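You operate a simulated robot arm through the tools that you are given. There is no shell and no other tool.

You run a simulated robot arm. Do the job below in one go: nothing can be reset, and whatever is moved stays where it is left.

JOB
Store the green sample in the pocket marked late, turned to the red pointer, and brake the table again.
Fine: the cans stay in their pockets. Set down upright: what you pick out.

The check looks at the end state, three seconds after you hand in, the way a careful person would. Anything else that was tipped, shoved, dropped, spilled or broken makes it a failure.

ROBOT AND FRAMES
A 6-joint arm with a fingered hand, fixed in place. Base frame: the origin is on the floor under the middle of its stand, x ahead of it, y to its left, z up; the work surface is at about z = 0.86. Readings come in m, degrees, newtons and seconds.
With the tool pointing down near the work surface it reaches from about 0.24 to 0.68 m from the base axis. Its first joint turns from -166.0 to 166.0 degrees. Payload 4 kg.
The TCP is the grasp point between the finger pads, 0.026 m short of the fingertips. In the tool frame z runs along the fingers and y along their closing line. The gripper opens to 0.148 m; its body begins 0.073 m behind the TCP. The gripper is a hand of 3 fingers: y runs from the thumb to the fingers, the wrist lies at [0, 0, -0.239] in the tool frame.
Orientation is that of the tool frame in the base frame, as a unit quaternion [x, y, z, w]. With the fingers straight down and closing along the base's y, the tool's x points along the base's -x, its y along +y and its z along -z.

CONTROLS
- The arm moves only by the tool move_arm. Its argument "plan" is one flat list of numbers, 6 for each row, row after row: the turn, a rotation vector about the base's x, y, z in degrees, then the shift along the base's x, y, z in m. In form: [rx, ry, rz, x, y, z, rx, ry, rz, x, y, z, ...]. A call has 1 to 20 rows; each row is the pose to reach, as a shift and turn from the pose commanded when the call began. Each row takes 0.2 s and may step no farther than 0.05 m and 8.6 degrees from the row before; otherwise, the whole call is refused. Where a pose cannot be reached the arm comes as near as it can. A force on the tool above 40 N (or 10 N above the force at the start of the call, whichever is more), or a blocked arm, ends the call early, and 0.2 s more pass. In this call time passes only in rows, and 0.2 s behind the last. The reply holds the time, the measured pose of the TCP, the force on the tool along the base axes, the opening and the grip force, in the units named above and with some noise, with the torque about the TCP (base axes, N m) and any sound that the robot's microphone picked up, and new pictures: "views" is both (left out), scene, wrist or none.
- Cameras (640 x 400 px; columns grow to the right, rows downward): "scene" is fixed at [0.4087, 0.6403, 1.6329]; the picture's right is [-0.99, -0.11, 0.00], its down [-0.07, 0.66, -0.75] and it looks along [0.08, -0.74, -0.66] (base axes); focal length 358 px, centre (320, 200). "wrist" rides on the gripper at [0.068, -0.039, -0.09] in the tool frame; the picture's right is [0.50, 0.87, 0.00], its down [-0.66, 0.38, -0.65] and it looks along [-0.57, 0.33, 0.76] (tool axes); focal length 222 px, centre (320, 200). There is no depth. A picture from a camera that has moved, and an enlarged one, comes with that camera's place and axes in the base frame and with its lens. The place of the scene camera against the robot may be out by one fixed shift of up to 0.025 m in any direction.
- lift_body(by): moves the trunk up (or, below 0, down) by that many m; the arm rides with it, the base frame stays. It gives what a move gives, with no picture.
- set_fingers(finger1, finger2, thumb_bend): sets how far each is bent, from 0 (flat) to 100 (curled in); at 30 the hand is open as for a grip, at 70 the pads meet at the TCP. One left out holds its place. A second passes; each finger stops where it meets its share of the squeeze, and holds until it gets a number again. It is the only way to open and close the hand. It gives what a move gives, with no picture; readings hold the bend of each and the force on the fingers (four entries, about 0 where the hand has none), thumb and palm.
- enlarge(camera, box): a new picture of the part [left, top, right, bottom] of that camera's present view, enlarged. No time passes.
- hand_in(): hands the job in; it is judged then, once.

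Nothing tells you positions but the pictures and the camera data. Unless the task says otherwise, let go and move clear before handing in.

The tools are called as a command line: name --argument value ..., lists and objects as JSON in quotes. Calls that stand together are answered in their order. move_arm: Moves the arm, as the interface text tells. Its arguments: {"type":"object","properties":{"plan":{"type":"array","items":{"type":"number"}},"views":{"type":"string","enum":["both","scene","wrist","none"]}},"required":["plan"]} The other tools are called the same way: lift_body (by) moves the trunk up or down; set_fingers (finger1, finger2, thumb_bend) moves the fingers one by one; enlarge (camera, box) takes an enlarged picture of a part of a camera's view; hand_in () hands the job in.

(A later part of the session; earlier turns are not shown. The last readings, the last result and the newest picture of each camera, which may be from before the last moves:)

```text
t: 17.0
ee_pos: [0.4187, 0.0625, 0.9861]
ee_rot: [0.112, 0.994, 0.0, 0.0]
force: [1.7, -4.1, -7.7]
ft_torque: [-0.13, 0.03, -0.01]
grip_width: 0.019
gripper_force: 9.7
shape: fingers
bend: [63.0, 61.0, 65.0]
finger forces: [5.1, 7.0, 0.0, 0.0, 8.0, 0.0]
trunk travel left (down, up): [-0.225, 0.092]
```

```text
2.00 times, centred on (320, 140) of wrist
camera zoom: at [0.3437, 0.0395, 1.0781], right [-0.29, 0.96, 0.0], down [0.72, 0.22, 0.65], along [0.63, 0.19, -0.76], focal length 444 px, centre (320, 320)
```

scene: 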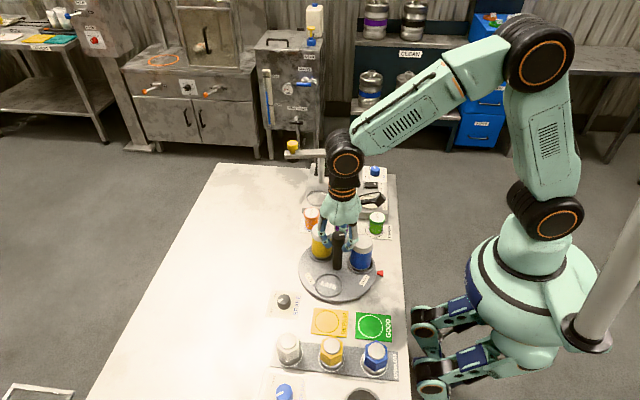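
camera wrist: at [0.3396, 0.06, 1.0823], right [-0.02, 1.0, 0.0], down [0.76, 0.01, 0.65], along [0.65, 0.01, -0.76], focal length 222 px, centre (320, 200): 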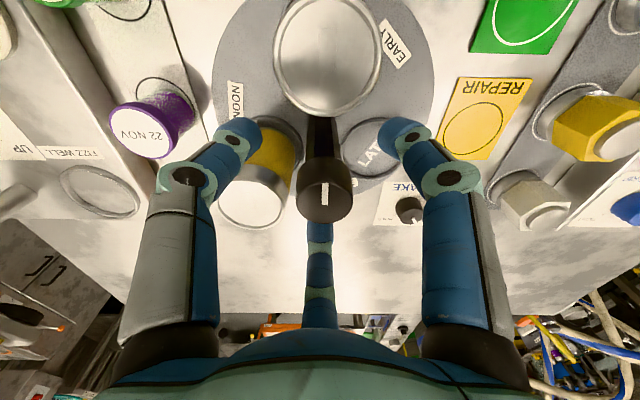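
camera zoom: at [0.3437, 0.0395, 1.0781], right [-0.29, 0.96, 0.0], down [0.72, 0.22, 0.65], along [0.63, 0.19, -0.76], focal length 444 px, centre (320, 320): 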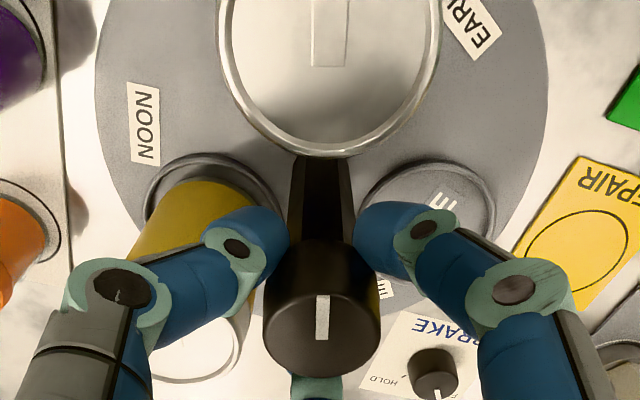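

The table turns with the hand. I'll continue gently for the remaining 104°.

move_arm --plan '[0, 0, 4, 0, 0, 0, 0, 0, 10, 0, 0, 0, 0, 0, 16, 0, 0, 0, 0, 0, 22, 0, 0, 0, 0, 0, 28, 0, 0, 0, 0, 0, 34, 0, 0, 0, 0, 0, 40, 0, 0, 0, 0, 0, 46, 0, 0, 0, 0, 0, 52, 0, 0, 0, 0, 0, 58, 0, 0, 0, 0, 0, 64, 0, 0, 0, 0, 0, 70, 0, 0, 0, 0, 0, 76, 0, 0, 0, 0, 0, 82, 0, 0, 0, 0, 0, 88, 0, 0, 0, 0, 0, 94, 0, 0, 0, 0, 0, 99, 0, 0, 0, 0, 0, 102, 0, 0, 0, 0, 0, 104, 0, 0, 0]'

enlarge --camera "scene" --box '[280, 200, 402, 310]'

enlarge --camera "wrist" --box '[160, 0, 480, 200]'

```text
t: 21.0
ee_pos: [0.4186, 0.0643, 0.9855]
ee_rot: [0.713, -0.701, -0.001, 0.0]
force: [12.2, -3.4, -1.2]
ft_torque: [-0.06, -0.28, -0.01]
grip_width: 0.0186
gripper_force: 10.2
shape: fingers
bend: [64.0, 63.0, 64.0]
finger forces: [4.7, 5.1, 0.1, 0.0, 10.6, 0.0]
trunk travel left (down, up): [-0.225, 0.092]
camera wrist: at [0.4596, -0.0039, 1.0768], right [-0.86, -0.52, 0.0], down [-0.39, 0.65, 0.66], along [-0.34, 0.56, -0.76], focal length 222 px, centre (320, 200)
```

scene: 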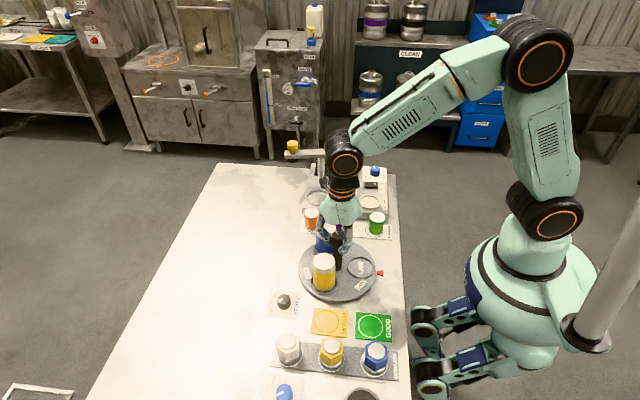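
wrist: 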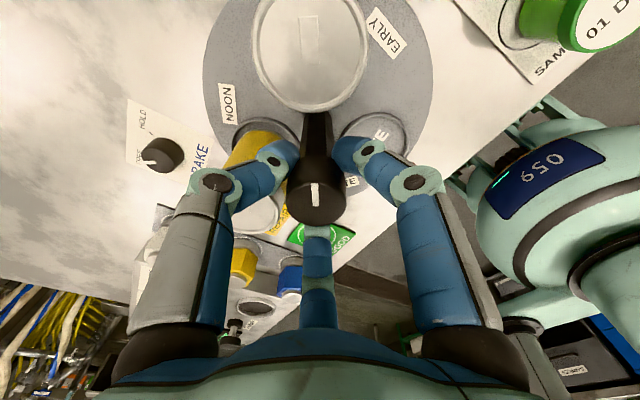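

```text
3.64 times, centred on (341, 255) of scene
camera zoom: at [0.4087, 0.6403, 1.6329], right [-0.99, -0.11, 0.0], down [-0.07, 0.66, -0.75], along [0.08, -0.74, -0.66], focal length 1303 px, centre (244, 0)
```

zoom: 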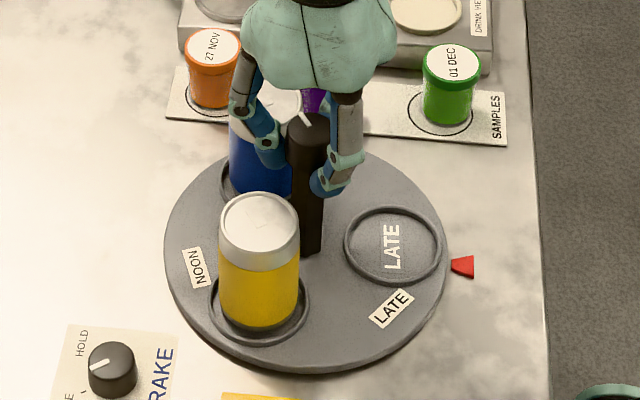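

```text
2.00 times, centred on (320, 100) of wrist
camera zoom: at [0.4596, -0.0039, 1.0768], right [-0.86, -0.52, 0.0], down [-0.39, 0.65, 0.66], along [-0.34, 0.56, -0.76], focal length 444 px, centre (320, 400)
```

zoom: 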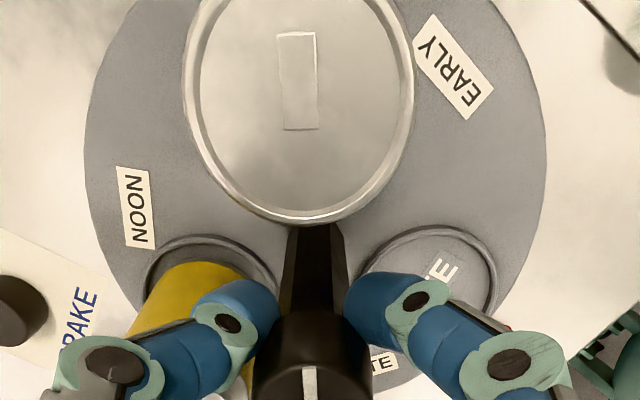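

The LATE pocket now appears to be beside the red pointer, and both cans are still in their pockets. I'll zoom in to measure the alignment.

enlarge --camera "scene" --box '[330, 245, 394, 285]'

enlarge --camera "scene" --box '[290, 230, 402, 310]'

```text
10.00 times, centred on (362, 265) of scene
camera zoom: at [0.4087, 0.6403, 1.6329], right [-0.99, -0.11, 0.0], down [-0.07, 0.66, -0.75], along [0.08, -0.74, -0.66], focal length 3583 px, centre (-100, -450)
```

zoom: 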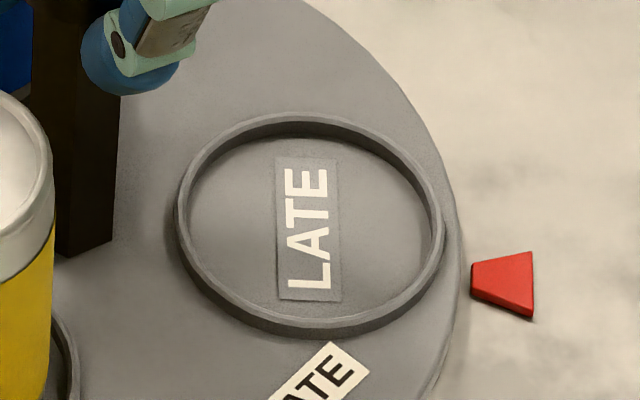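

```text
5.00 times, centred on (346, 270) of scene
camera zoom: at [0.4087, 0.6403, 1.6329], right [-0.99, -0.11, 0.0], down [-0.07, 0.66, -0.75], along [0.08, -0.74, -0.66], focal length 1792 px, centre (190, -150)
```

zoom: 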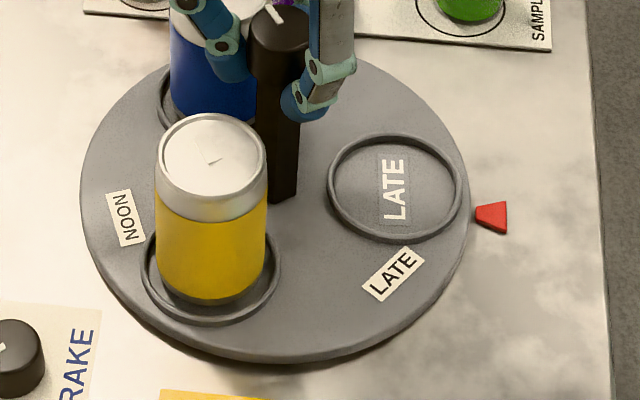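

The pocket centre and the pointer agree to within a few millimetres from this camera. I'll release the post, rise, and look along the pointer with the wrist camera to confirm before braking.

set_fingers --finger1 49 --finger2 49 --thumb_bend 49

move_arm --plan '[0, 0, 0, 0, 0, 0.03, 0, 0, 0, 0, 0, 0.06, 0, 0, 0, 0, 0, 0.1, 0, 0, 0, 0, 0, 0.13]' --views "scene"

enlarge --camera "scene" --box '[290, 230, 402, 310]'

```text
t: 22.0
ee_pos: [0.4186, 0.0632, 0.9858]
ee_rot: [0.714, -0.7, 0.0, 0.0]
force: [-0.1, -0.2, 0.4]
ft_torque: [-0.02, 0.0, 0.01]
grip_width: 0.0646
gripper_force: 0.1
shape: fingers
bend: [49.0, 49.0, 49.0]
finger forces: [0.0, 0.0, 0.0, 0.1, 0.0, 0.0]
trunk travel left (down, up): [-0.225, 0.092]
```

```text
t: 23.0
ee_pos: [0.4193, 0.0644, 1.1166]
ee_rot: [0.713, -0.701, 0.0, -0.001]
force: [0.6, 0.6, 0.0]
ft_torque: [0.01, 0.04, 0.02]
grip_width: 0.0649
gripper_force: 0.0
shape: fingers
bend: [49.0, 49.0, 49.0]
finger forces: [0.1, 0.0, 0.0, 0.0, 0.0, 0.1]
trunk travel left (down, up): [-0.225, 0.092]
```

scene: 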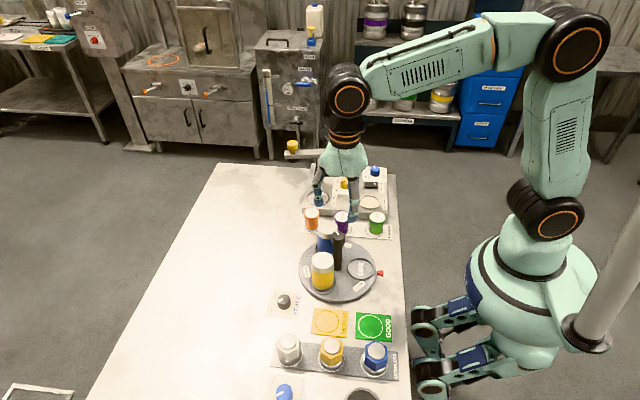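

```text
5.00 times, centred on (346, 270) of scene
camera zoom: at [0.4087, 0.6403, 1.6329], right [-0.99, -0.11, 0.0], down [-0.07, 0.66, -0.75], along [0.08, -0.74, -0.66], focal length 1792 px, centre (190, -150)
```

zoom: 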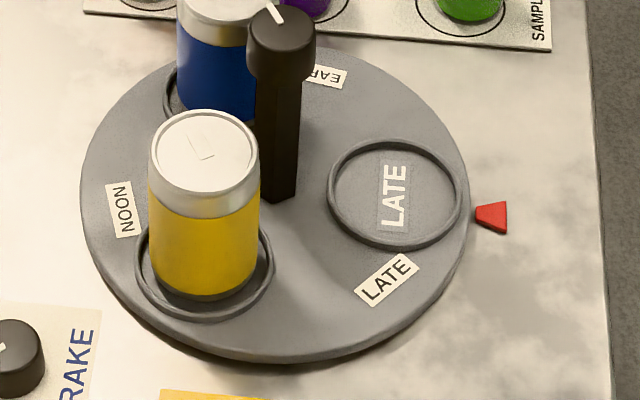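

The table shifted a few degrees clockwise when I let go. I'll swing the wrist camera round to look along the pointer and check whether it has come to rest.

move_arm --plan '[0, 0, -8, -0.006, 0, 0.01, 0, 0, -16, -0.012, 0, 0.02, 0, 0, -24, -0.018, 0, 0.03, 0, 0, -32, -0.024, 0, 0.03, 0, 0, -40, -0.03, 0, 0.03, 0, 0, -48, -0.036, 0, 0.03, 0, 0, -56, -0.042, 0, 0.03, 0, 0, -64, -0.048, 0, 0.03, 0, 0, -72, -0.054, 0, 0.03, 0, 0, -80, -0.06, 0, 0.03, 0, 0, -88, -0.066, 0, 0.03, 0, 0, -96, -0.072, 0, 0.03, 0, 0, -104, -0.078, 0, 0.03, 0, 0, -112, -0.084, 0, 0.03, 0, 0, -120, -0.09, 0, 0.03]'

enlarge --camera "scene" --box '[290, 230, 402, 310]'

enlarge --camera "wrist" --box '[240, 30, 400, 130]'

```text
t: 26.2
ee_pos: [0.3302, 0.0648, 1.1471]
ee_rot: [0.251, 0.968, 0.0, 0.001]
force: [0.2, -0.2, -0.5]
ft_torque: [-0.03, 0.01, 0.02]
grip_width: 0.0649
gripper_force: 0.2
shape: fingers
bend: [49.0, 49.0, 49.0]
finger forces: [0.1, 0.0, 0.1, 0.0, 0.0, 0.1]
trunk travel left (down, up): [-0.225, 0.092]
camera wrist: at [0.2502, 0.062, 1.2377], right [-0.01, 1.0, 0.0], down [0.76, 0.01, 0.65], along [0.65, 0.01, -0.76], focal length 222 px, centre (320, 200)
```

scene: 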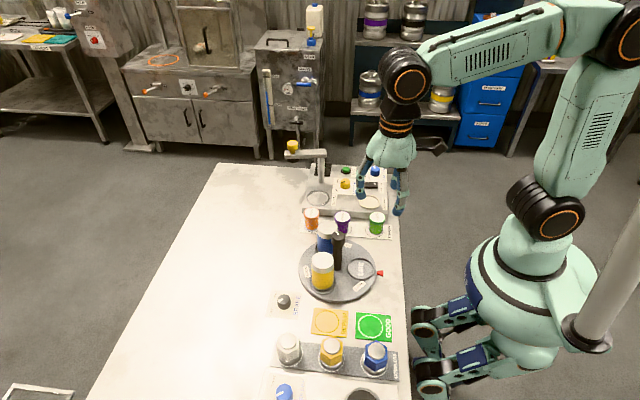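
wrist: 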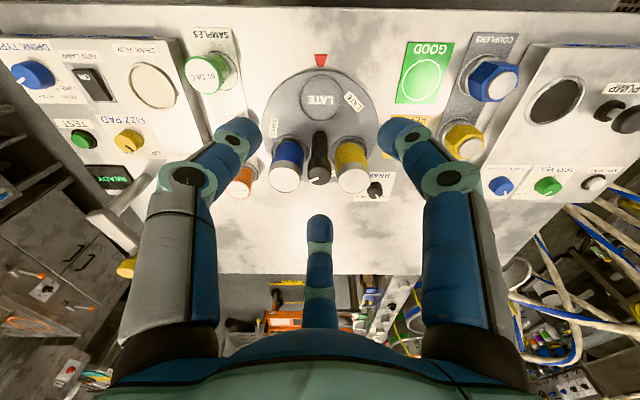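

```text
5.00 times, centred on (346, 270) of scene
camera zoom: at [0.4087, 0.6403, 1.6329], right [-0.99, -0.11, 0.0], down [-0.07, 0.66, -0.75], along [0.08, -0.74, -0.66], focal length 1792 px, centre (190, -150)
```

zoom: 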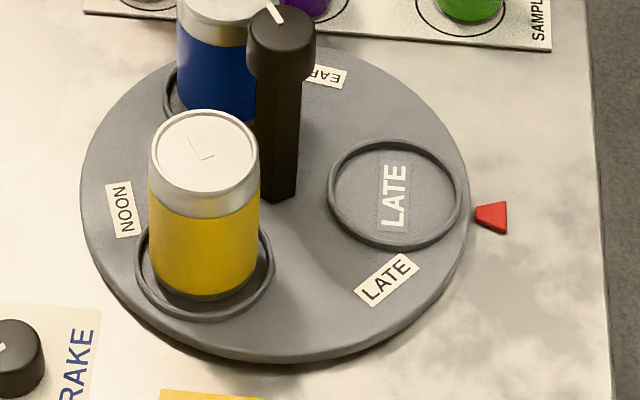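

```text
4.00 times, centred on (320, 80) of wrist
camera zoom: at [0.2502, 0.062, 1.2377], right [-0.01, 1.0, 0.0], down [0.76, 0.01, 0.65], along [0.65, 0.01, -0.76], focal length 888 px, centre (320, 680)
```

zoom: 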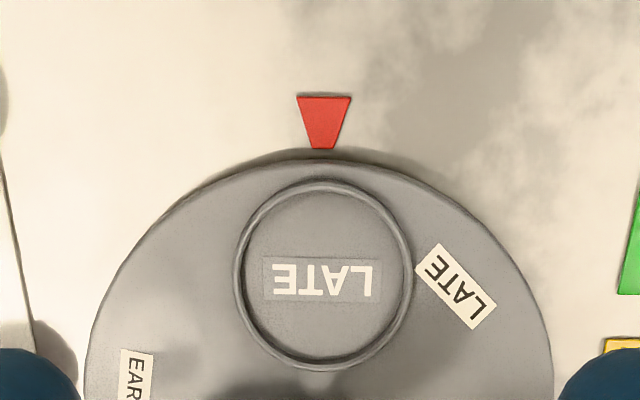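

The table is at rest and the pocket looks centred on the pointer. I'll zoom in more closely to check the line of pointer, pocket and post.

enlarge --camera "wrist" --box '[256, 45, 384, 125]'

enlarge --camera "wrist" --box '[224, 60, 416, 180]'

enlarge --camera "wrist" --box '[150, 20, 278, 100]'

```text
5.00 times, centred on (320, 85) of wrist
camera zoom: at [0.2502, 0.062, 1.2377], right [-0.01, 1.0, 0.0], down [0.76, 0.01, 0.65], along [0.65, 0.01, -0.76], focal length 1111 px, centre (320, 775)
```

zoom: 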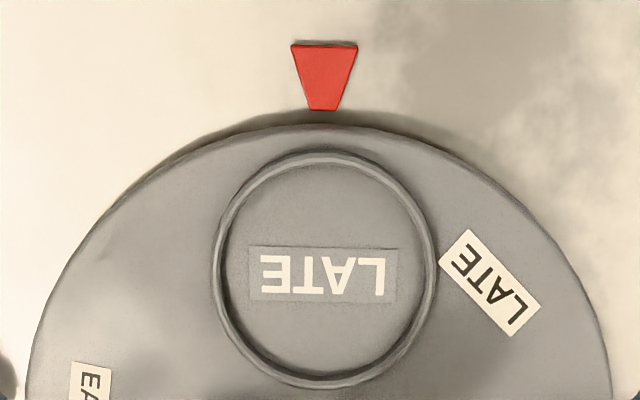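

```text
3.33 times, centred on (320, 120) of wrist
camera zoom: at [0.2502, 0.062, 1.2377], right [-0.01, 1.0, 0.0], down [0.76, 0.01, 0.65], along [0.65, 0.01, -0.76], focal length 740 px, centre (320, 467)
```

zoom: 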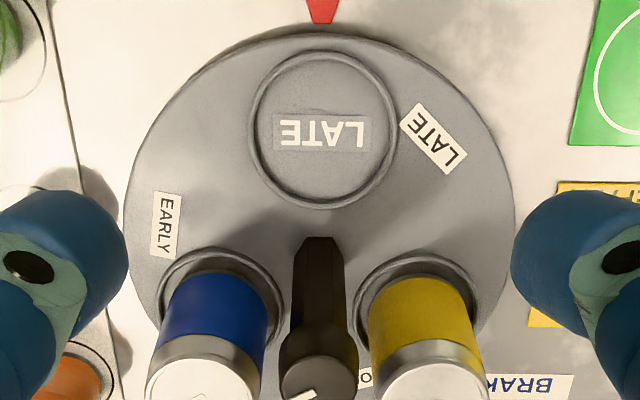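

```text
5.00 times, centred on (214, 60) of wrist
camera zoom: at [0.2502, 0.062, 1.2377], right [-0.01, 1.0, 0.0], down [0.76, 0.01, 0.65], along [0.65, 0.01, -0.76], focal length 1111 px, centre (850, 900)
```

zoom: 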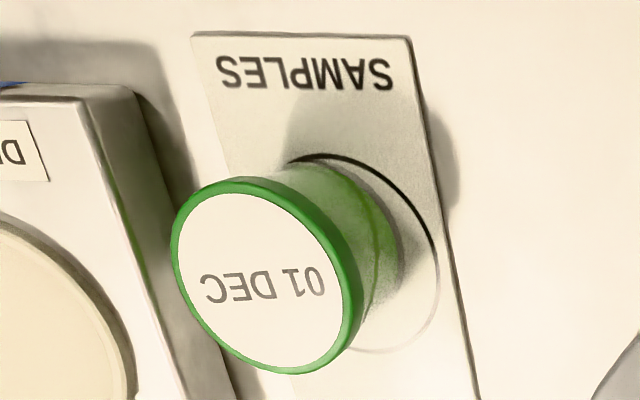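

Pointer, pocket and post line up to within about 1°, so the table is where it should be. Next I'll go back to the brake knob, with the hand at the same angle I let go of it.

move_arm --plan '[0, 0, 8, 0.017, 0.01, 0, 0, 0, 16, 0.034, 0.019, 0, 0, 0, 24, 0.052, 0.029, 0, 0, 0, 32, 0.069, 0.038, 0, 0, 0, 40, 0.087, 0.048, 0, 0, 0, 48, 0.104, 0.058, 0, 0, 0, 56, 0.121, 0.067, 0, 0, 0, 64, 0.139, 0.077, -0.01, 0, 0, 72, 0.156, 0.086, -0.02, 0, 0, 80, 0.174, 0.096, -0.03, 0, 0, 88, 0.191, 0.106, -0.04, 0, 0, 95, 0.208, 0.1155, -0.05]' --views "wrist"

enlarge --camera "wrist" --box '[256, 60, 384, 140]'

```text
t: 28.8
ee_pos: [0.5382, 0.1783, 1.0968]
ee_rot: [-0.545, 0.838, 0.0, 0.0]
force: [0.6, -1.2, -0.1]
ft_torque: [0.0, 0.02, 0.0]
grip_width: 0.0648
gripper_force: 0.0
shape: fingers
bend: [49.0, 49.0, 49.0]
finger forces: [0.0, 0.0, 0.0, 0.0, 0.1, 0.0]
trunk travel left (down, up): [-0.225, 0.092]
camera wrist: at [0.5455, 0.0998, 1.188], right [-0.99, -0.11, 0.0], down [-0.08, 0.75, 0.65], along [-0.07, 0.65, -0.76], focal length 222 px, centre (320, 200)
```

wrist: 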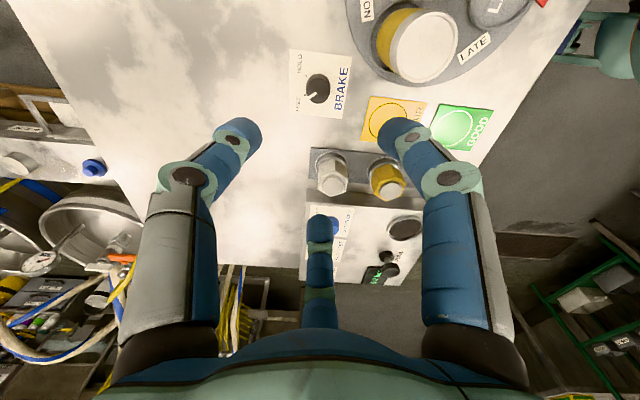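

```text
5.00 times, centred on (320, 100) of wrist
camera zoom: at [0.5455, 0.0998, 1.188], right [-0.99, -0.11, 0.0], down [-0.08, 0.75, 0.65], along [-0.07, 0.65, -0.76], focal length 1111 px, centre (320, 700)
```

zoom: 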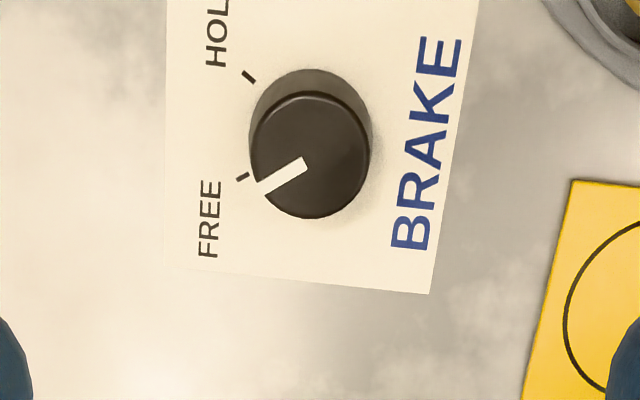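

Same spot, with about 1 mm to correct. I'll go down around the brake knob and grip it.

move_arm --plan '[0, 0, 0, 0.001, 0.0015, -0.05, 0, 0, 0, 0.001, 0.0015, -0.1, 0, 0, 0, 0.001, 0.0015, -0.14, 0, 0, 0, 0.001, 0.0015, -0.165, 0, 0, 0, 0.001, 0.0015, -0.185, 0, 0, 0, 0.001, 0.0015, -0.2015]' --views "wrist"

set_fingers --finger1 68 --finger2 68 --thumb_bend 68

enlarge --camera "wrist" --box '[160, 60, 480, 260]'

```text
t: 30.2
ee_pos: [0.5395, 0.1817, 0.8952]
ee_rot: [-0.544, 0.839, 0.0, 0.0]
force: [0.4, -0.5, 0.7]
ft_torque: [0.01, 0.02, 0.02]
grip_width: 0.065
gripper_force: 0.0
shape: fingers
bend: [49.0, 49.0, 49.0]
finger forces: [0.1, 0.0, 0.0, 0.0, 0.1, 0.0]
trunk travel left (down, up): [-0.225, 0.092]
camera wrist: at [0.547, 0.1024, 0.9868], right [-0.99, -0.1, 0.0], down [-0.08, 0.75, 0.65], along [-0.07, 0.65, -0.76], focal length 222 px, centre (320, 200)
```

wrist: 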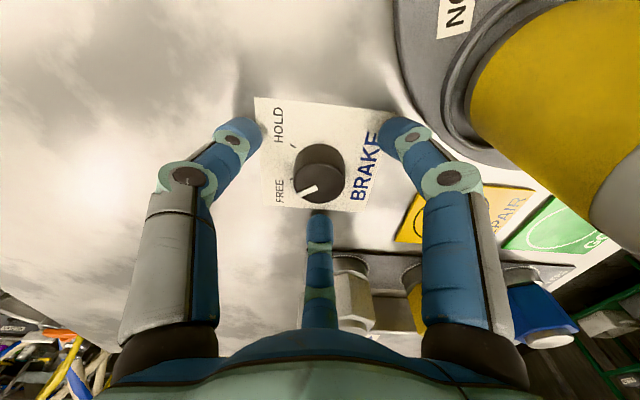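

```text
t: 31.2
ee_pos: [0.54, 0.1809, 0.896]
ee_rot: [-0.545, 0.838, -0.001, 0.0]
force: [1.9, -1.4, -1.1]
ft_torque: [-0.03, -0.04, -0.01]
grip_width: 0.0216
gripper_force: 7.7
shape: fingers
bend: [63.0, 62.0, 64.0]
finger forces: [4.6, 4.9, 0.1, 0.0, 7.2, 0.1]
trunk travel left (down, up): [-0.225, 0.092]
```

```text
2.00 times, centred on (320, 160) of wrist
camera zoom: at [0.5471, 0.1023, 0.987], right [-0.99, -0.1, 0.0], down [-0.08, 0.75, 0.65], along [-0.07, 0.65, -0.76], focal length 444 px, centre (320, 280)
```

zoom: 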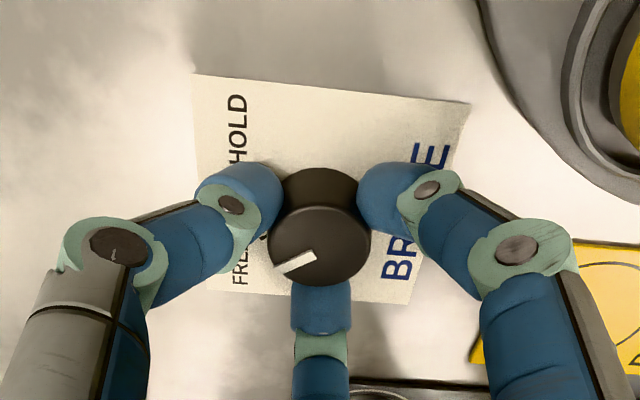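

I notice the wrist camera would sweep right over the yellow can if I turned from this hand angle. I'll let go, rise, turn the hand to an angle where the camera stays clear, and re-grip the round knob.

set_fingers --finger1 49 --finger2 49 --thumb_bend 49

move_arm --plan '[0, 0, 0, 0, 0, 0.03, 0, 0, 0, 0, 0, 0.07, 0, 0, 0, 0, 0, 0.12, 0, 0, -8, 0, 0, 0.13, 0, 0, -16, 0, 0, 0.13, 0, 0, -24, 0, 0, 0.13, 0, 0, -32, 0, 0, 0.13, 0, 0, -40, 0, 0, 0.13, 0, 0, -48, 0, 0, 0.13, 0, 0, -56, 0, 0, 0.13, 0, 0, -64, 0, 0, 0.13, 0, 0, -72, 0, 0, 0.13, 0, 0, -80, 0, 0, 0.13, 0, 0, -88, 0, 0, 0.13, 0, 0, -96, 0, 0, 0.13, 0, 0, -104, 0, 0, 0.13, 0, 0, -106, 0, 0, 0.13]'

enlarge --camera "wrist" --box '[240, 60, 400, 160]'

```text
t: 32.2
ee_pos: [0.5395, 0.1808, 0.8965]
ee_rot: [-0.545, 0.839, 0.0, 0.0]
force: [0.0, -0.8, 0.3]
ft_torque: [0.0, -0.04, -0.01]
grip_width: 0.0649
gripper_force: 0.0
shape: fingers
bend: [49.0, 49.0, 49.0]
finger forces: [0.0, 0.0, 0.0, 0.0, 0.0, 0.0]
trunk travel left (down, up): [-0.225, 0.092]
```

```text
t: 35.8
ee_pos: [0.5381, 0.1808, 1.0257]
ee_rot: [0.343, 0.939, 0.0, 0.001]
force: [0.1, 0.3, 0.7]
ft_torque: [-0.04, 0.0, 0.01]
grip_width: 0.0652
gripper_force: 0.1
shape: fingers
bend: [49.0, 49.0, 49.0]
finger forces: [0.1, 0.0, 0.1, 0.0, 0.0, 0.1]
trunk travel left (down, up): [-0.225, 0.092]
camera wrist: at [0.4601, 0.1938, 1.1165], right [0.18, 0.98, 0.0], down [0.74, -0.13, 0.65], along [0.64, -0.12, -0.76], focal length 222 px, centre (320, 200)
```

scene: 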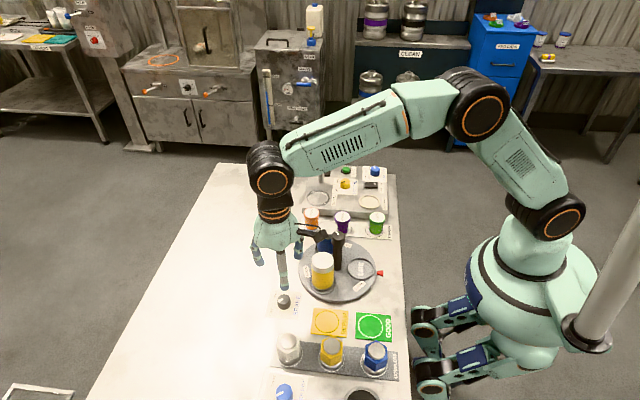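
wrist: 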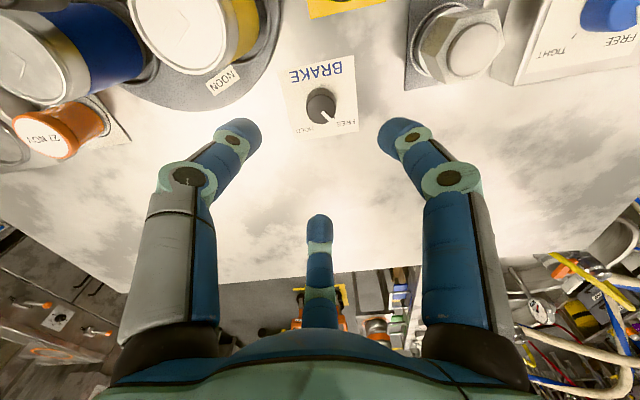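

```text
4.00 times, centred on (320, 110) of wrist
camera zoom: at [0.4601, 0.1938, 1.1165], right [0.18, 0.98, 0.0], down [0.74, -0.13, 0.65], along [0.64, -0.12, -0.76], focal length 888 px, centre (320, 560)
```

zoom: 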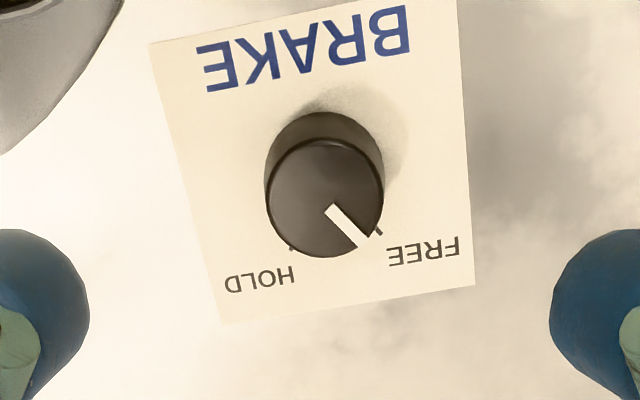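

This hand angle keeps the camera away from the yellow can. I'll go down, grip the knob and turn it clockwise to HOLD.

move_arm --plan '[0, 0, 0, 0, 0, -0.05, 0, 0, 0, 0, 0, -0.08, 0, 0, 0, 0, 0, -0.105, 0, 0, 0, 0, 0, -0.12, 0, 0, 0, 0, 0, -0.131]' --views "scene"

set_fingers --finger1 68 --finger2 68 --thumb_bend 68

enlarge --camera "wrist" --box '[160, 60, 480, 260]'

enlarge --camera "scene" --box '[230, 200, 400, 310]'

```text
t: 37.0
ee_pos: [0.539, 0.1814, 0.8948]
ee_rot: [0.342, 0.94, 0.0, 0.001]
force: [-0.1, -0.7, -0.2]
ft_torque: [0.0, 0.0, -0.02]
grip_width: 0.0653
gripper_force: 0.1
shape: fingers
bend: [49.0, 49.0, 49.0]
finger forces: [0.1, 0.0, 0.0, 0.0, 0.1, 0.0]
trunk travel left (down, up): [-0.225, 0.092]
```

scene: 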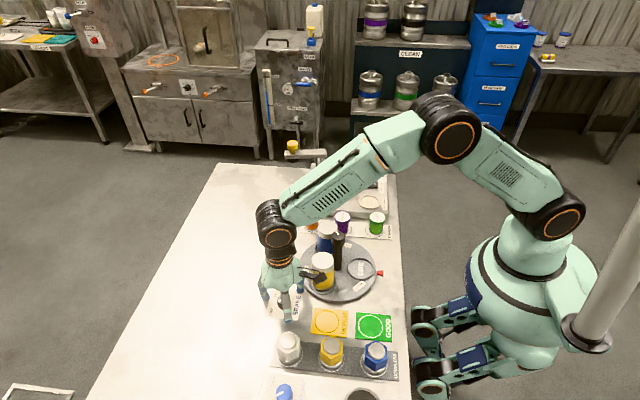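

```text
t: 38.0
ee_pos: [0.5382, 0.1802, 0.8952]
ee_rot: [0.342, 0.94, 0.0, 0.0]
force: [-0.5, -1.1, -1.8]
ft_torque: [-0.02, 0.03, 0.0]
grip_width: 0.0211
gripper_force: 7.7
shape: fingers
bend: [62.0, 62.0, 65.0]
finger forces: [4.8, 5.2, 0.0, 0.0, 5.8, 0.1]
trunk travel left (down, up): [-0.225, 0.092]
```

```text
2.00 times, centred on (320, 160) of wrist
camera zoom: at [0.4607, 0.1931, 0.9855], right [0.17, 0.98, 0.0], down [0.74, -0.13, 0.65], along [0.64, -0.11, -0.76], focal length 444 px, centre (320, 280)
```

zoom: 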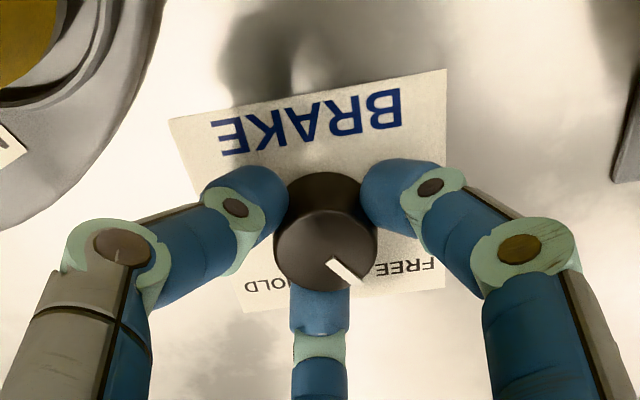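

```text
3.64 times, centred on (315, 255) of scene
camera zoom: at [0.4087, 0.6403, 1.6329], right [-0.99, -0.11, 0.0], down [-0.07, 0.66, -0.75], along [0.08, -0.74, -0.66], focal length 1303 px, centre (338, 0)
```

zoom: 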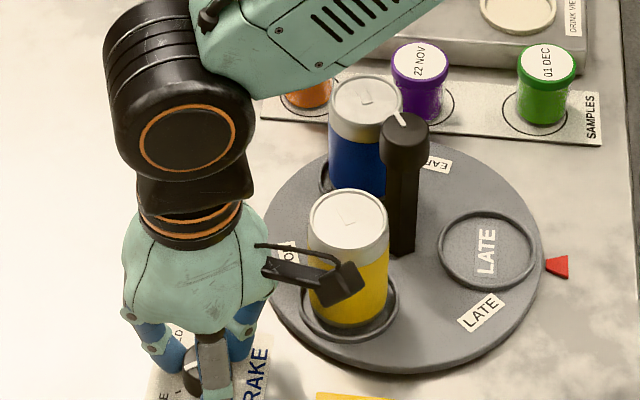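

The grip is good and the camera is clear of the can. Turning clockwise to HOLD.

move_arm --plan '[0, 0, -8, 0, 0, 0, 0, 0, -16, 0, 0, 0, 0, 0, -24, 0, 0, 0, 0, 0, -32, 0, 0, 0, 0, 0, -40, 0, 0, 0, 0, 0, -48, 0, 0, 0, 0, 0, -56, 0, 0, 0, 0, 0, -62, 0, 0, 0, 0, 0, -66, 0, 0, 0]'

enlarge --camera "wrist" --box '[160, 60, 480, 260]'

enlarge --camera "scene" --box '[230, 200, 400, 310]'

```text
t: 40.0
ee_pos: [0.5378, 0.1817, 0.8945]
ee_rot: [0.8, 0.601, -0.001, 0.0]
force: [1.0, 4.0, -1.1]
ft_torque: [0.08, -0.02, -0.03]
grip_width: 0.0214
gripper_force: 8.4
shape: fingers
bend: [62.0, 62.0, 65.0]
finger forces: [6.6, 4.6, 0.0, 0.0, 5.6, 0.1]
trunk travel left (down, up): [-0.225, 0.092]
camera wrist: at [0.5184, 0.2566, 0.9855], right [0.97, 0.24, 0.0], down [0.18, -0.73, 0.65], along [0.16, -0.64, -0.76], focal length 222 px, centre (320, 200)
```

scene: 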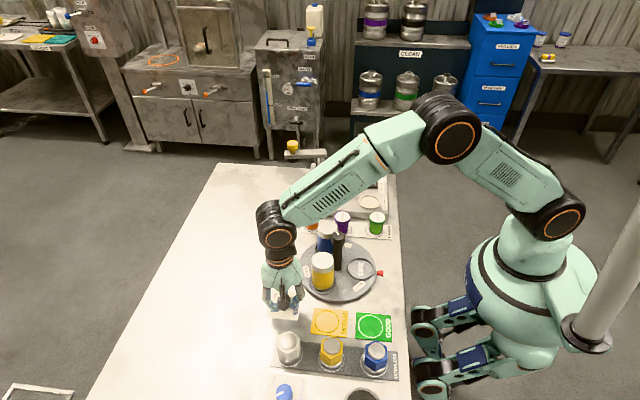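
wrist: 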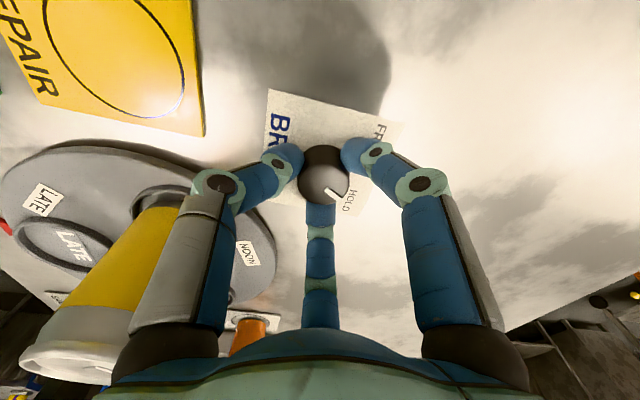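

```text
2.00 times, centred on (320, 160) of wrist
camera zoom: at [0.5184, 0.2566, 0.9855], right [0.97, 0.24, 0.0], down [0.18, -0.73, 0.65], along [0.16, -0.64, -0.76], focal length 444 px, centre (320, 280)
```

zoom: 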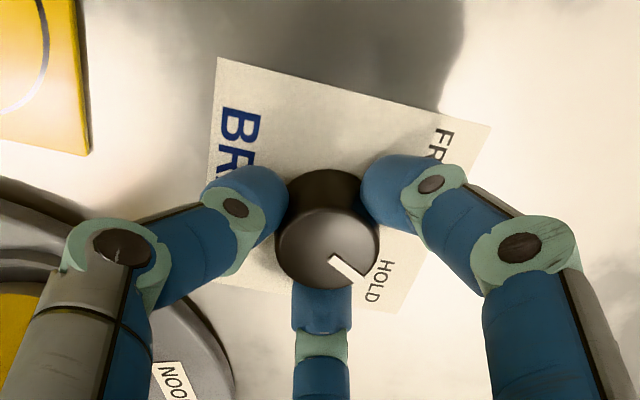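

```text
3.64 times, centred on (315, 255) of scene
camera zoom: at [0.4087, 0.6403, 1.6329], right [-0.99, -0.11, 0.0], down [-0.07, 0.66, -0.75], along [0.08, -0.74, -0.66], focal length 1303 px, centre (338, 0)
```

zoom: 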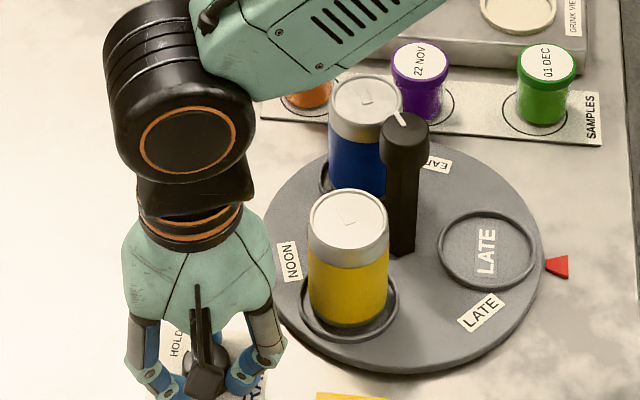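

The knob turned with the hand. I'll release, rise and check that it reads HOLD.

set_fingers --finger1 49 --finger2 49 --thumb_bend 49

move_arm --plan '[0, 0, 0, 0, 0, 0.03, 0, 0, 0, 0, 0, 0.07, 0, 0, 0, 0, 0, 0.12, 0, 0, 0, 0, 0, 0.17, 0, 0, 0, 0, 0, 0.21]'

enlarge --camera "scene" --box '[268, 285, 316, 315]'

enlarge --camera "wrist" --box '[256, 60, 384, 140]'

enlarge --camera "scene" --box '[290, 230, 402, 310]'

```text
t: 41.0
ee_pos: [0.5377, 0.1816, 0.8941]
ee_rot: [0.798, 0.602, 0.0, 0.001]
force: [-0.3, 0.1, 0.2]
ft_torque: [-0.01, -0.02, 0.02]
grip_width: 0.0647
gripper_force: 0.2
shape: fingers
bend: [49.0, 49.0, 49.0]
finger forces: [0.1, 0.0, 0.0, 0.0, 0.0, 0.0]
trunk travel left (down, up): [-0.225, 0.092]
```

```text
t: 42.2
ee_pos: [0.5365, 0.1832, 1.1053]
ee_rot: [0.799, 0.602, 0.0, 0.001]
force: [-0.1, 0.2, -0.6]
ft_torque: [-0.02, -0.01, -0.02]
grip_width: 0.0651
gripper_force: 0.0
shape: fingers
bend: [49.0, 49.0, 49.0]
finger forces: [0.1, 0.0, 0.0, 0.0, 0.1, 0.0]
trunk travel left (down, up): [-0.225, 0.092]
camera wrist: at [0.5167, 0.2574, 1.196], right [0.97, 0.24, 0.0], down [0.18, -0.73, 0.65], along [0.16, -0.63, -0.76], focal length 222 px, centre (320, 200)
```

scene: 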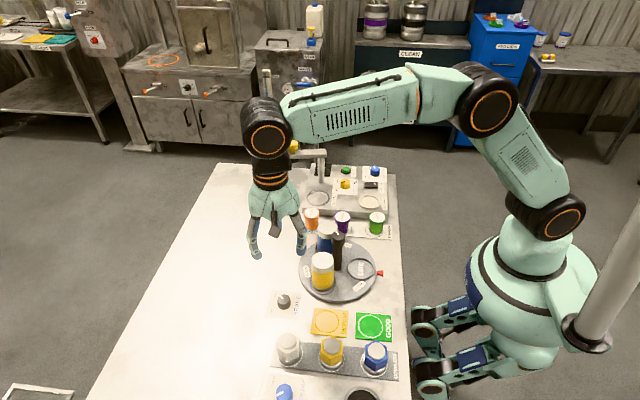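
wrist: 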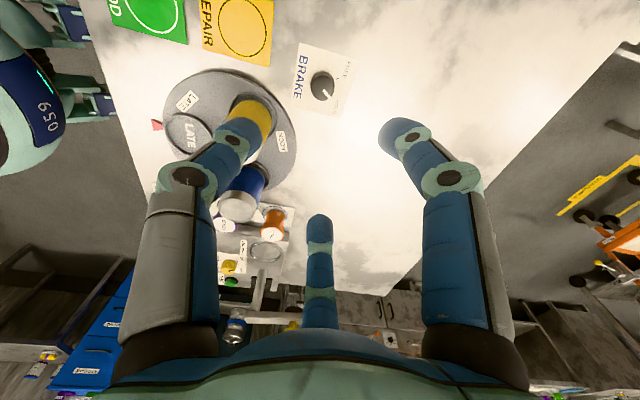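

```text
13.33 times, centred on (292, 300) of scene
camera zoom: at [0.4087, 0.6403, 1.6329], right [-0.99, -0.11, 0.0], down [-0.07, 0.66, -0.75], along [0.08, -0.74, -0.66], focal length 4777 px, centre (693, -1133)
```

zoom: 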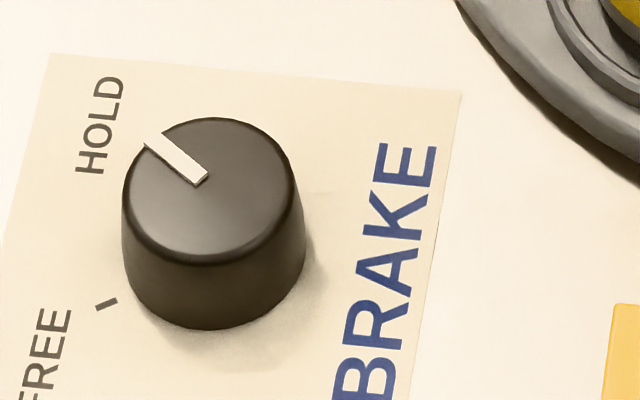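

```text
5.00 times, centred on (320, 100) of wrist
camera zoom: at [0.5167, 0.2574, 1.196], right [0.97, 0.24, 0.0], down [0.18, -0.73, 0.65], along [0.16, -0.63, -0.76], focal length 1111 px, centre (320, 700)
```

zoom: 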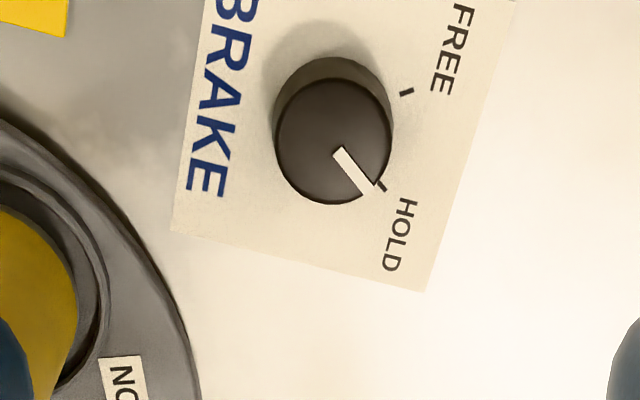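

```text
5.00 times, centred on (346, 270) of scene
camera zoom: at [0.4087, 0.6403, 1.6329], right [-0.99, -0.11, 0.0], down [-0.07, 0.66, -0.75], along [0.08, -0.74, -0.66], focal length 1792 px, centre (190, -150)
```

zoom: 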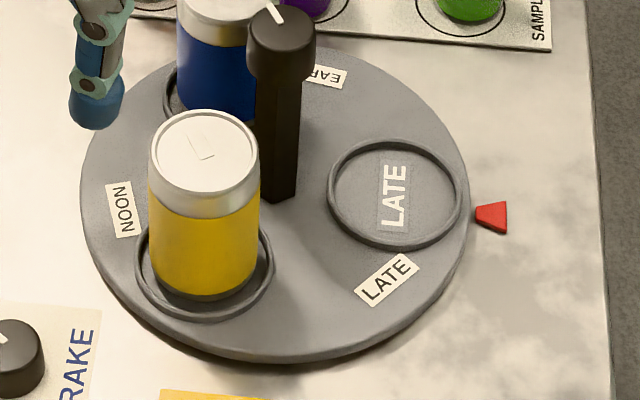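

The brake is on HOLD again, and the LATE pocket still faces the pointer. Next is the green sample: I'll move over it with the hand turned so the fingers clear the purple sample now and the post later.

move_arm --plan '[0, 0, 8.5, -0.0137, -0.0171, 0.01, 0, 0, 17, -0.0273, -0.0342, 0.02, 0, 0, 25.5, -0.041, -0.0512, 0.02, 0, 0, 34, -0.0546, -0.0683, 0.02, 0, 0, 42.5, -0.0683, -0.0854, 0.02, 0, 0, 51, -0.0819, -0.1025, 0.02, 0, 0, 59.5, -0.0956, -0.1195, 0.02, 0, 0, 68, -0.1093, -0.1366, 0.02, 0, 0, 76.5, -0.1229, -0.1537, 0.02, 0, 0, 85, -0.1366, -0.1708, 0.02, 0, 0, 93.5, -0.1502, -0.1878, 0.02, 0, 0, 102, -0.1639, -0.2049, 0.02, 0, 0, 110.5, -0.1775, -0.222, 0.02, 0, 0, 119, -0.1912, -0.2391, 0.01, 0, 0, 127.5, -0.2048, -0.2561, 0, 0, 0, 136, -0.2185, -0.2732, 0]'

enlarge --camera "wrist" --box '[240, 50, 400, 150]'

enlarge --camera "scene" --box '[300, 180, 412, 250]'

```text
t: 45.6
ee_pos: [0.317, -0.09, 1.1065]
ee_rot: [-0.26, 0.966, 0.0, 0.001]
force: [-0.7, 0.2, 0.2]
ft_torque: [0.02, -0.01, -0.02]
grip_width: 0.065
gripper_force: 0.0
shape: fingers
bend: [49.0, 49.0, 49.0]
finger forces: [0.0, 0.0, 0.1, 0.0, 0.1, 0.0]
trunk travel left (down, up): [-0.225, 0.092]
camera wrist: at [0.2771, -0.1599, 1.1961], right [-0.87, 0.5, 0.0], down [0.38, 0.66, 0.65], along [0.33, 0.57, -0.76], focal length 222 px, centre (320, 200)
```

scene: 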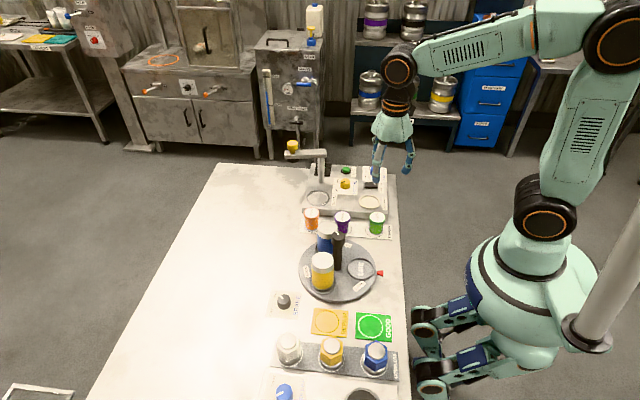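
wrist: 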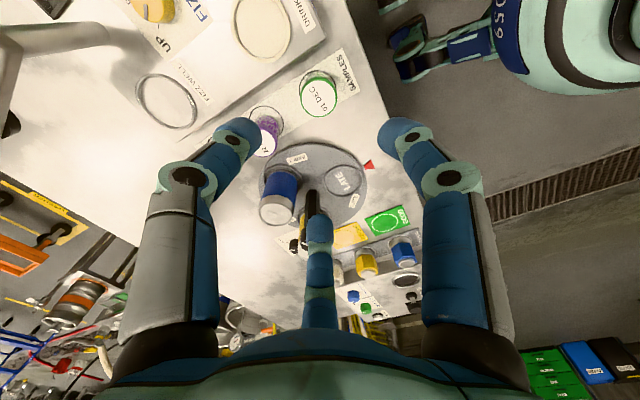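

```text
4.00 times, centred on (320, 100) of wrist
camera zoom: at [0.2771, -0.1599, 1.1961], right [-0.87, 0.5, 0.0], down [0.38, 0.66, 0.65], along [0.33, 0.57, -0.76], focal length 888 px, centre (320, 600)
```

zoom: 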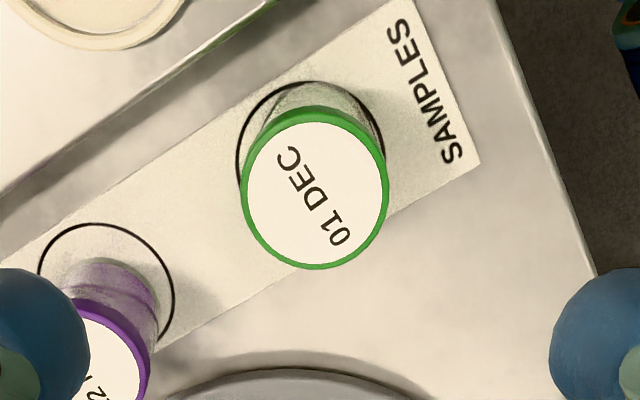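

```text
5.71 times, centred on (356, 215) of scene
camera zoom: at [0.4087, 0.6403, 1.6329], right [-0.99, -0.11, 0.0], down [-0.07, 0.66, -0.75], along [0.08, -0.74, -0.66], focal length 2047 px, centre (114, 114)
```

zoom: 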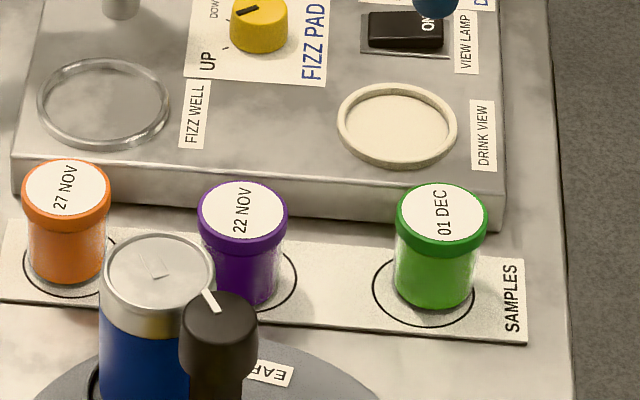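

The green sample's lid centre triangulates to about (0.3186, -0.0896), top at z 0.916. I'll go down over it in steps.

move_arm --plan '[0, 0, 0, 0.0016, 0.0004, -0.05, 0, 0, 0, 0.0016, 0.0004, -0.1, 0, 0, 0, 0.0016, 0.0004, -0.13]'

enlarge --camera "wrist" --box '[160, 40, 480, 240]'

enlarge --camera "scene" --box '[320, 170, 432, 240]'

```text
t: 46.4
ee_pos: [0.319, -0.0912, 0.9744]
ee_rot: [-0.259, 0.966, 0.0, 0.0]
force: [0.1, -0.9, -0.2]
ft_torque: [-0.03, 0.0, 0.02]
grip_width: 0.0653
gripper_force: 0.1
shape: fingers
bend: [49.0, 49.0, 49.0]
finger forces: [0.0, 0.0, 0.0, 0.1, 0.0, 0.0]
trunk travel left (down, up): [-0.225, 0.092]
camera wrist: at [0.2795, -0.1598, 1.0655], right [-0.87, 0.5, 0.0], down [0.38, 0.65, 0.65], along [0.33, 0.57, -0.76], focal length 222 px, centre (320, 200)
```

scene: 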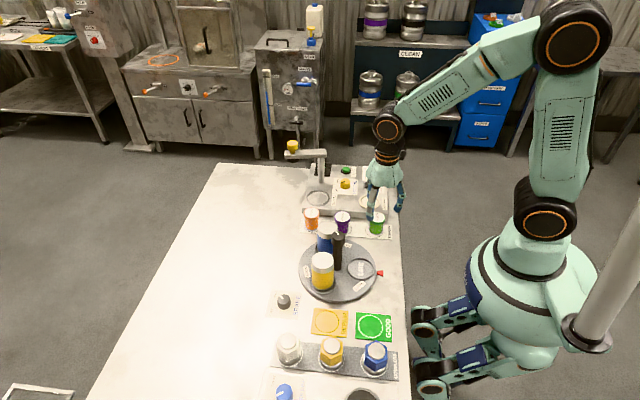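
wrist: 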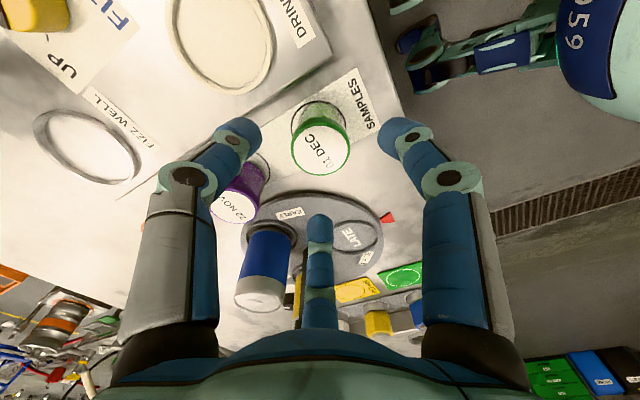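

```text
2.00 times, centred on (320, 140) of wrist
camera zoom: at [0.2795, -0.1598, 1.0655], right [-0.87, 0.5, 0.0], down [0.38, 0.65, 0.65], along [0.33, 0.57, -0.76], focal length 444 px, centre (320, 320)
```

zoom: 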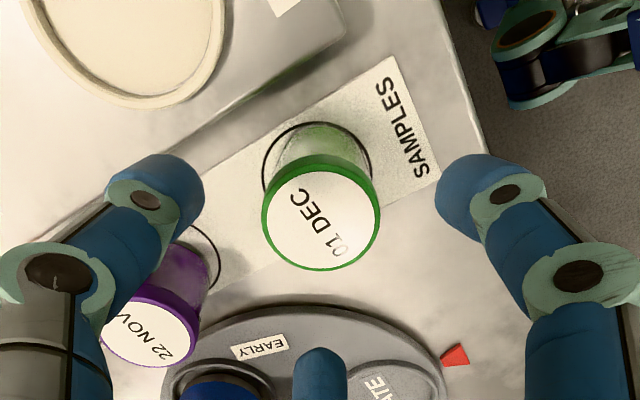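

```text
5.71 times, centred on (376, 205) of scene
camera zoom: at [0.4087, 0.6403, 1.6329], right [-0.99, -0.11, 0.0], down [-0.07, 0.66, -0.75], along [0.08, -0.74, -0.66], focal length 2047 px, centre (0, 171)
```

zoom: 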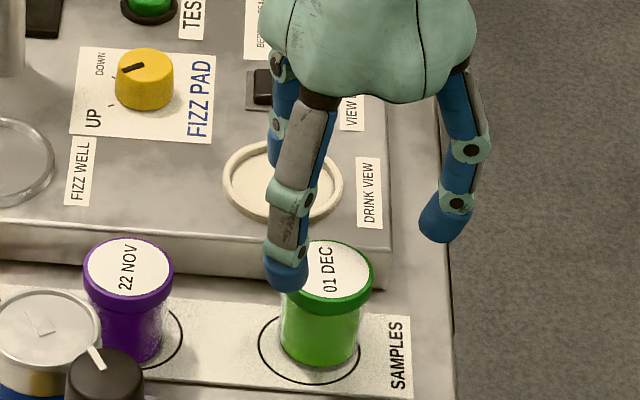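

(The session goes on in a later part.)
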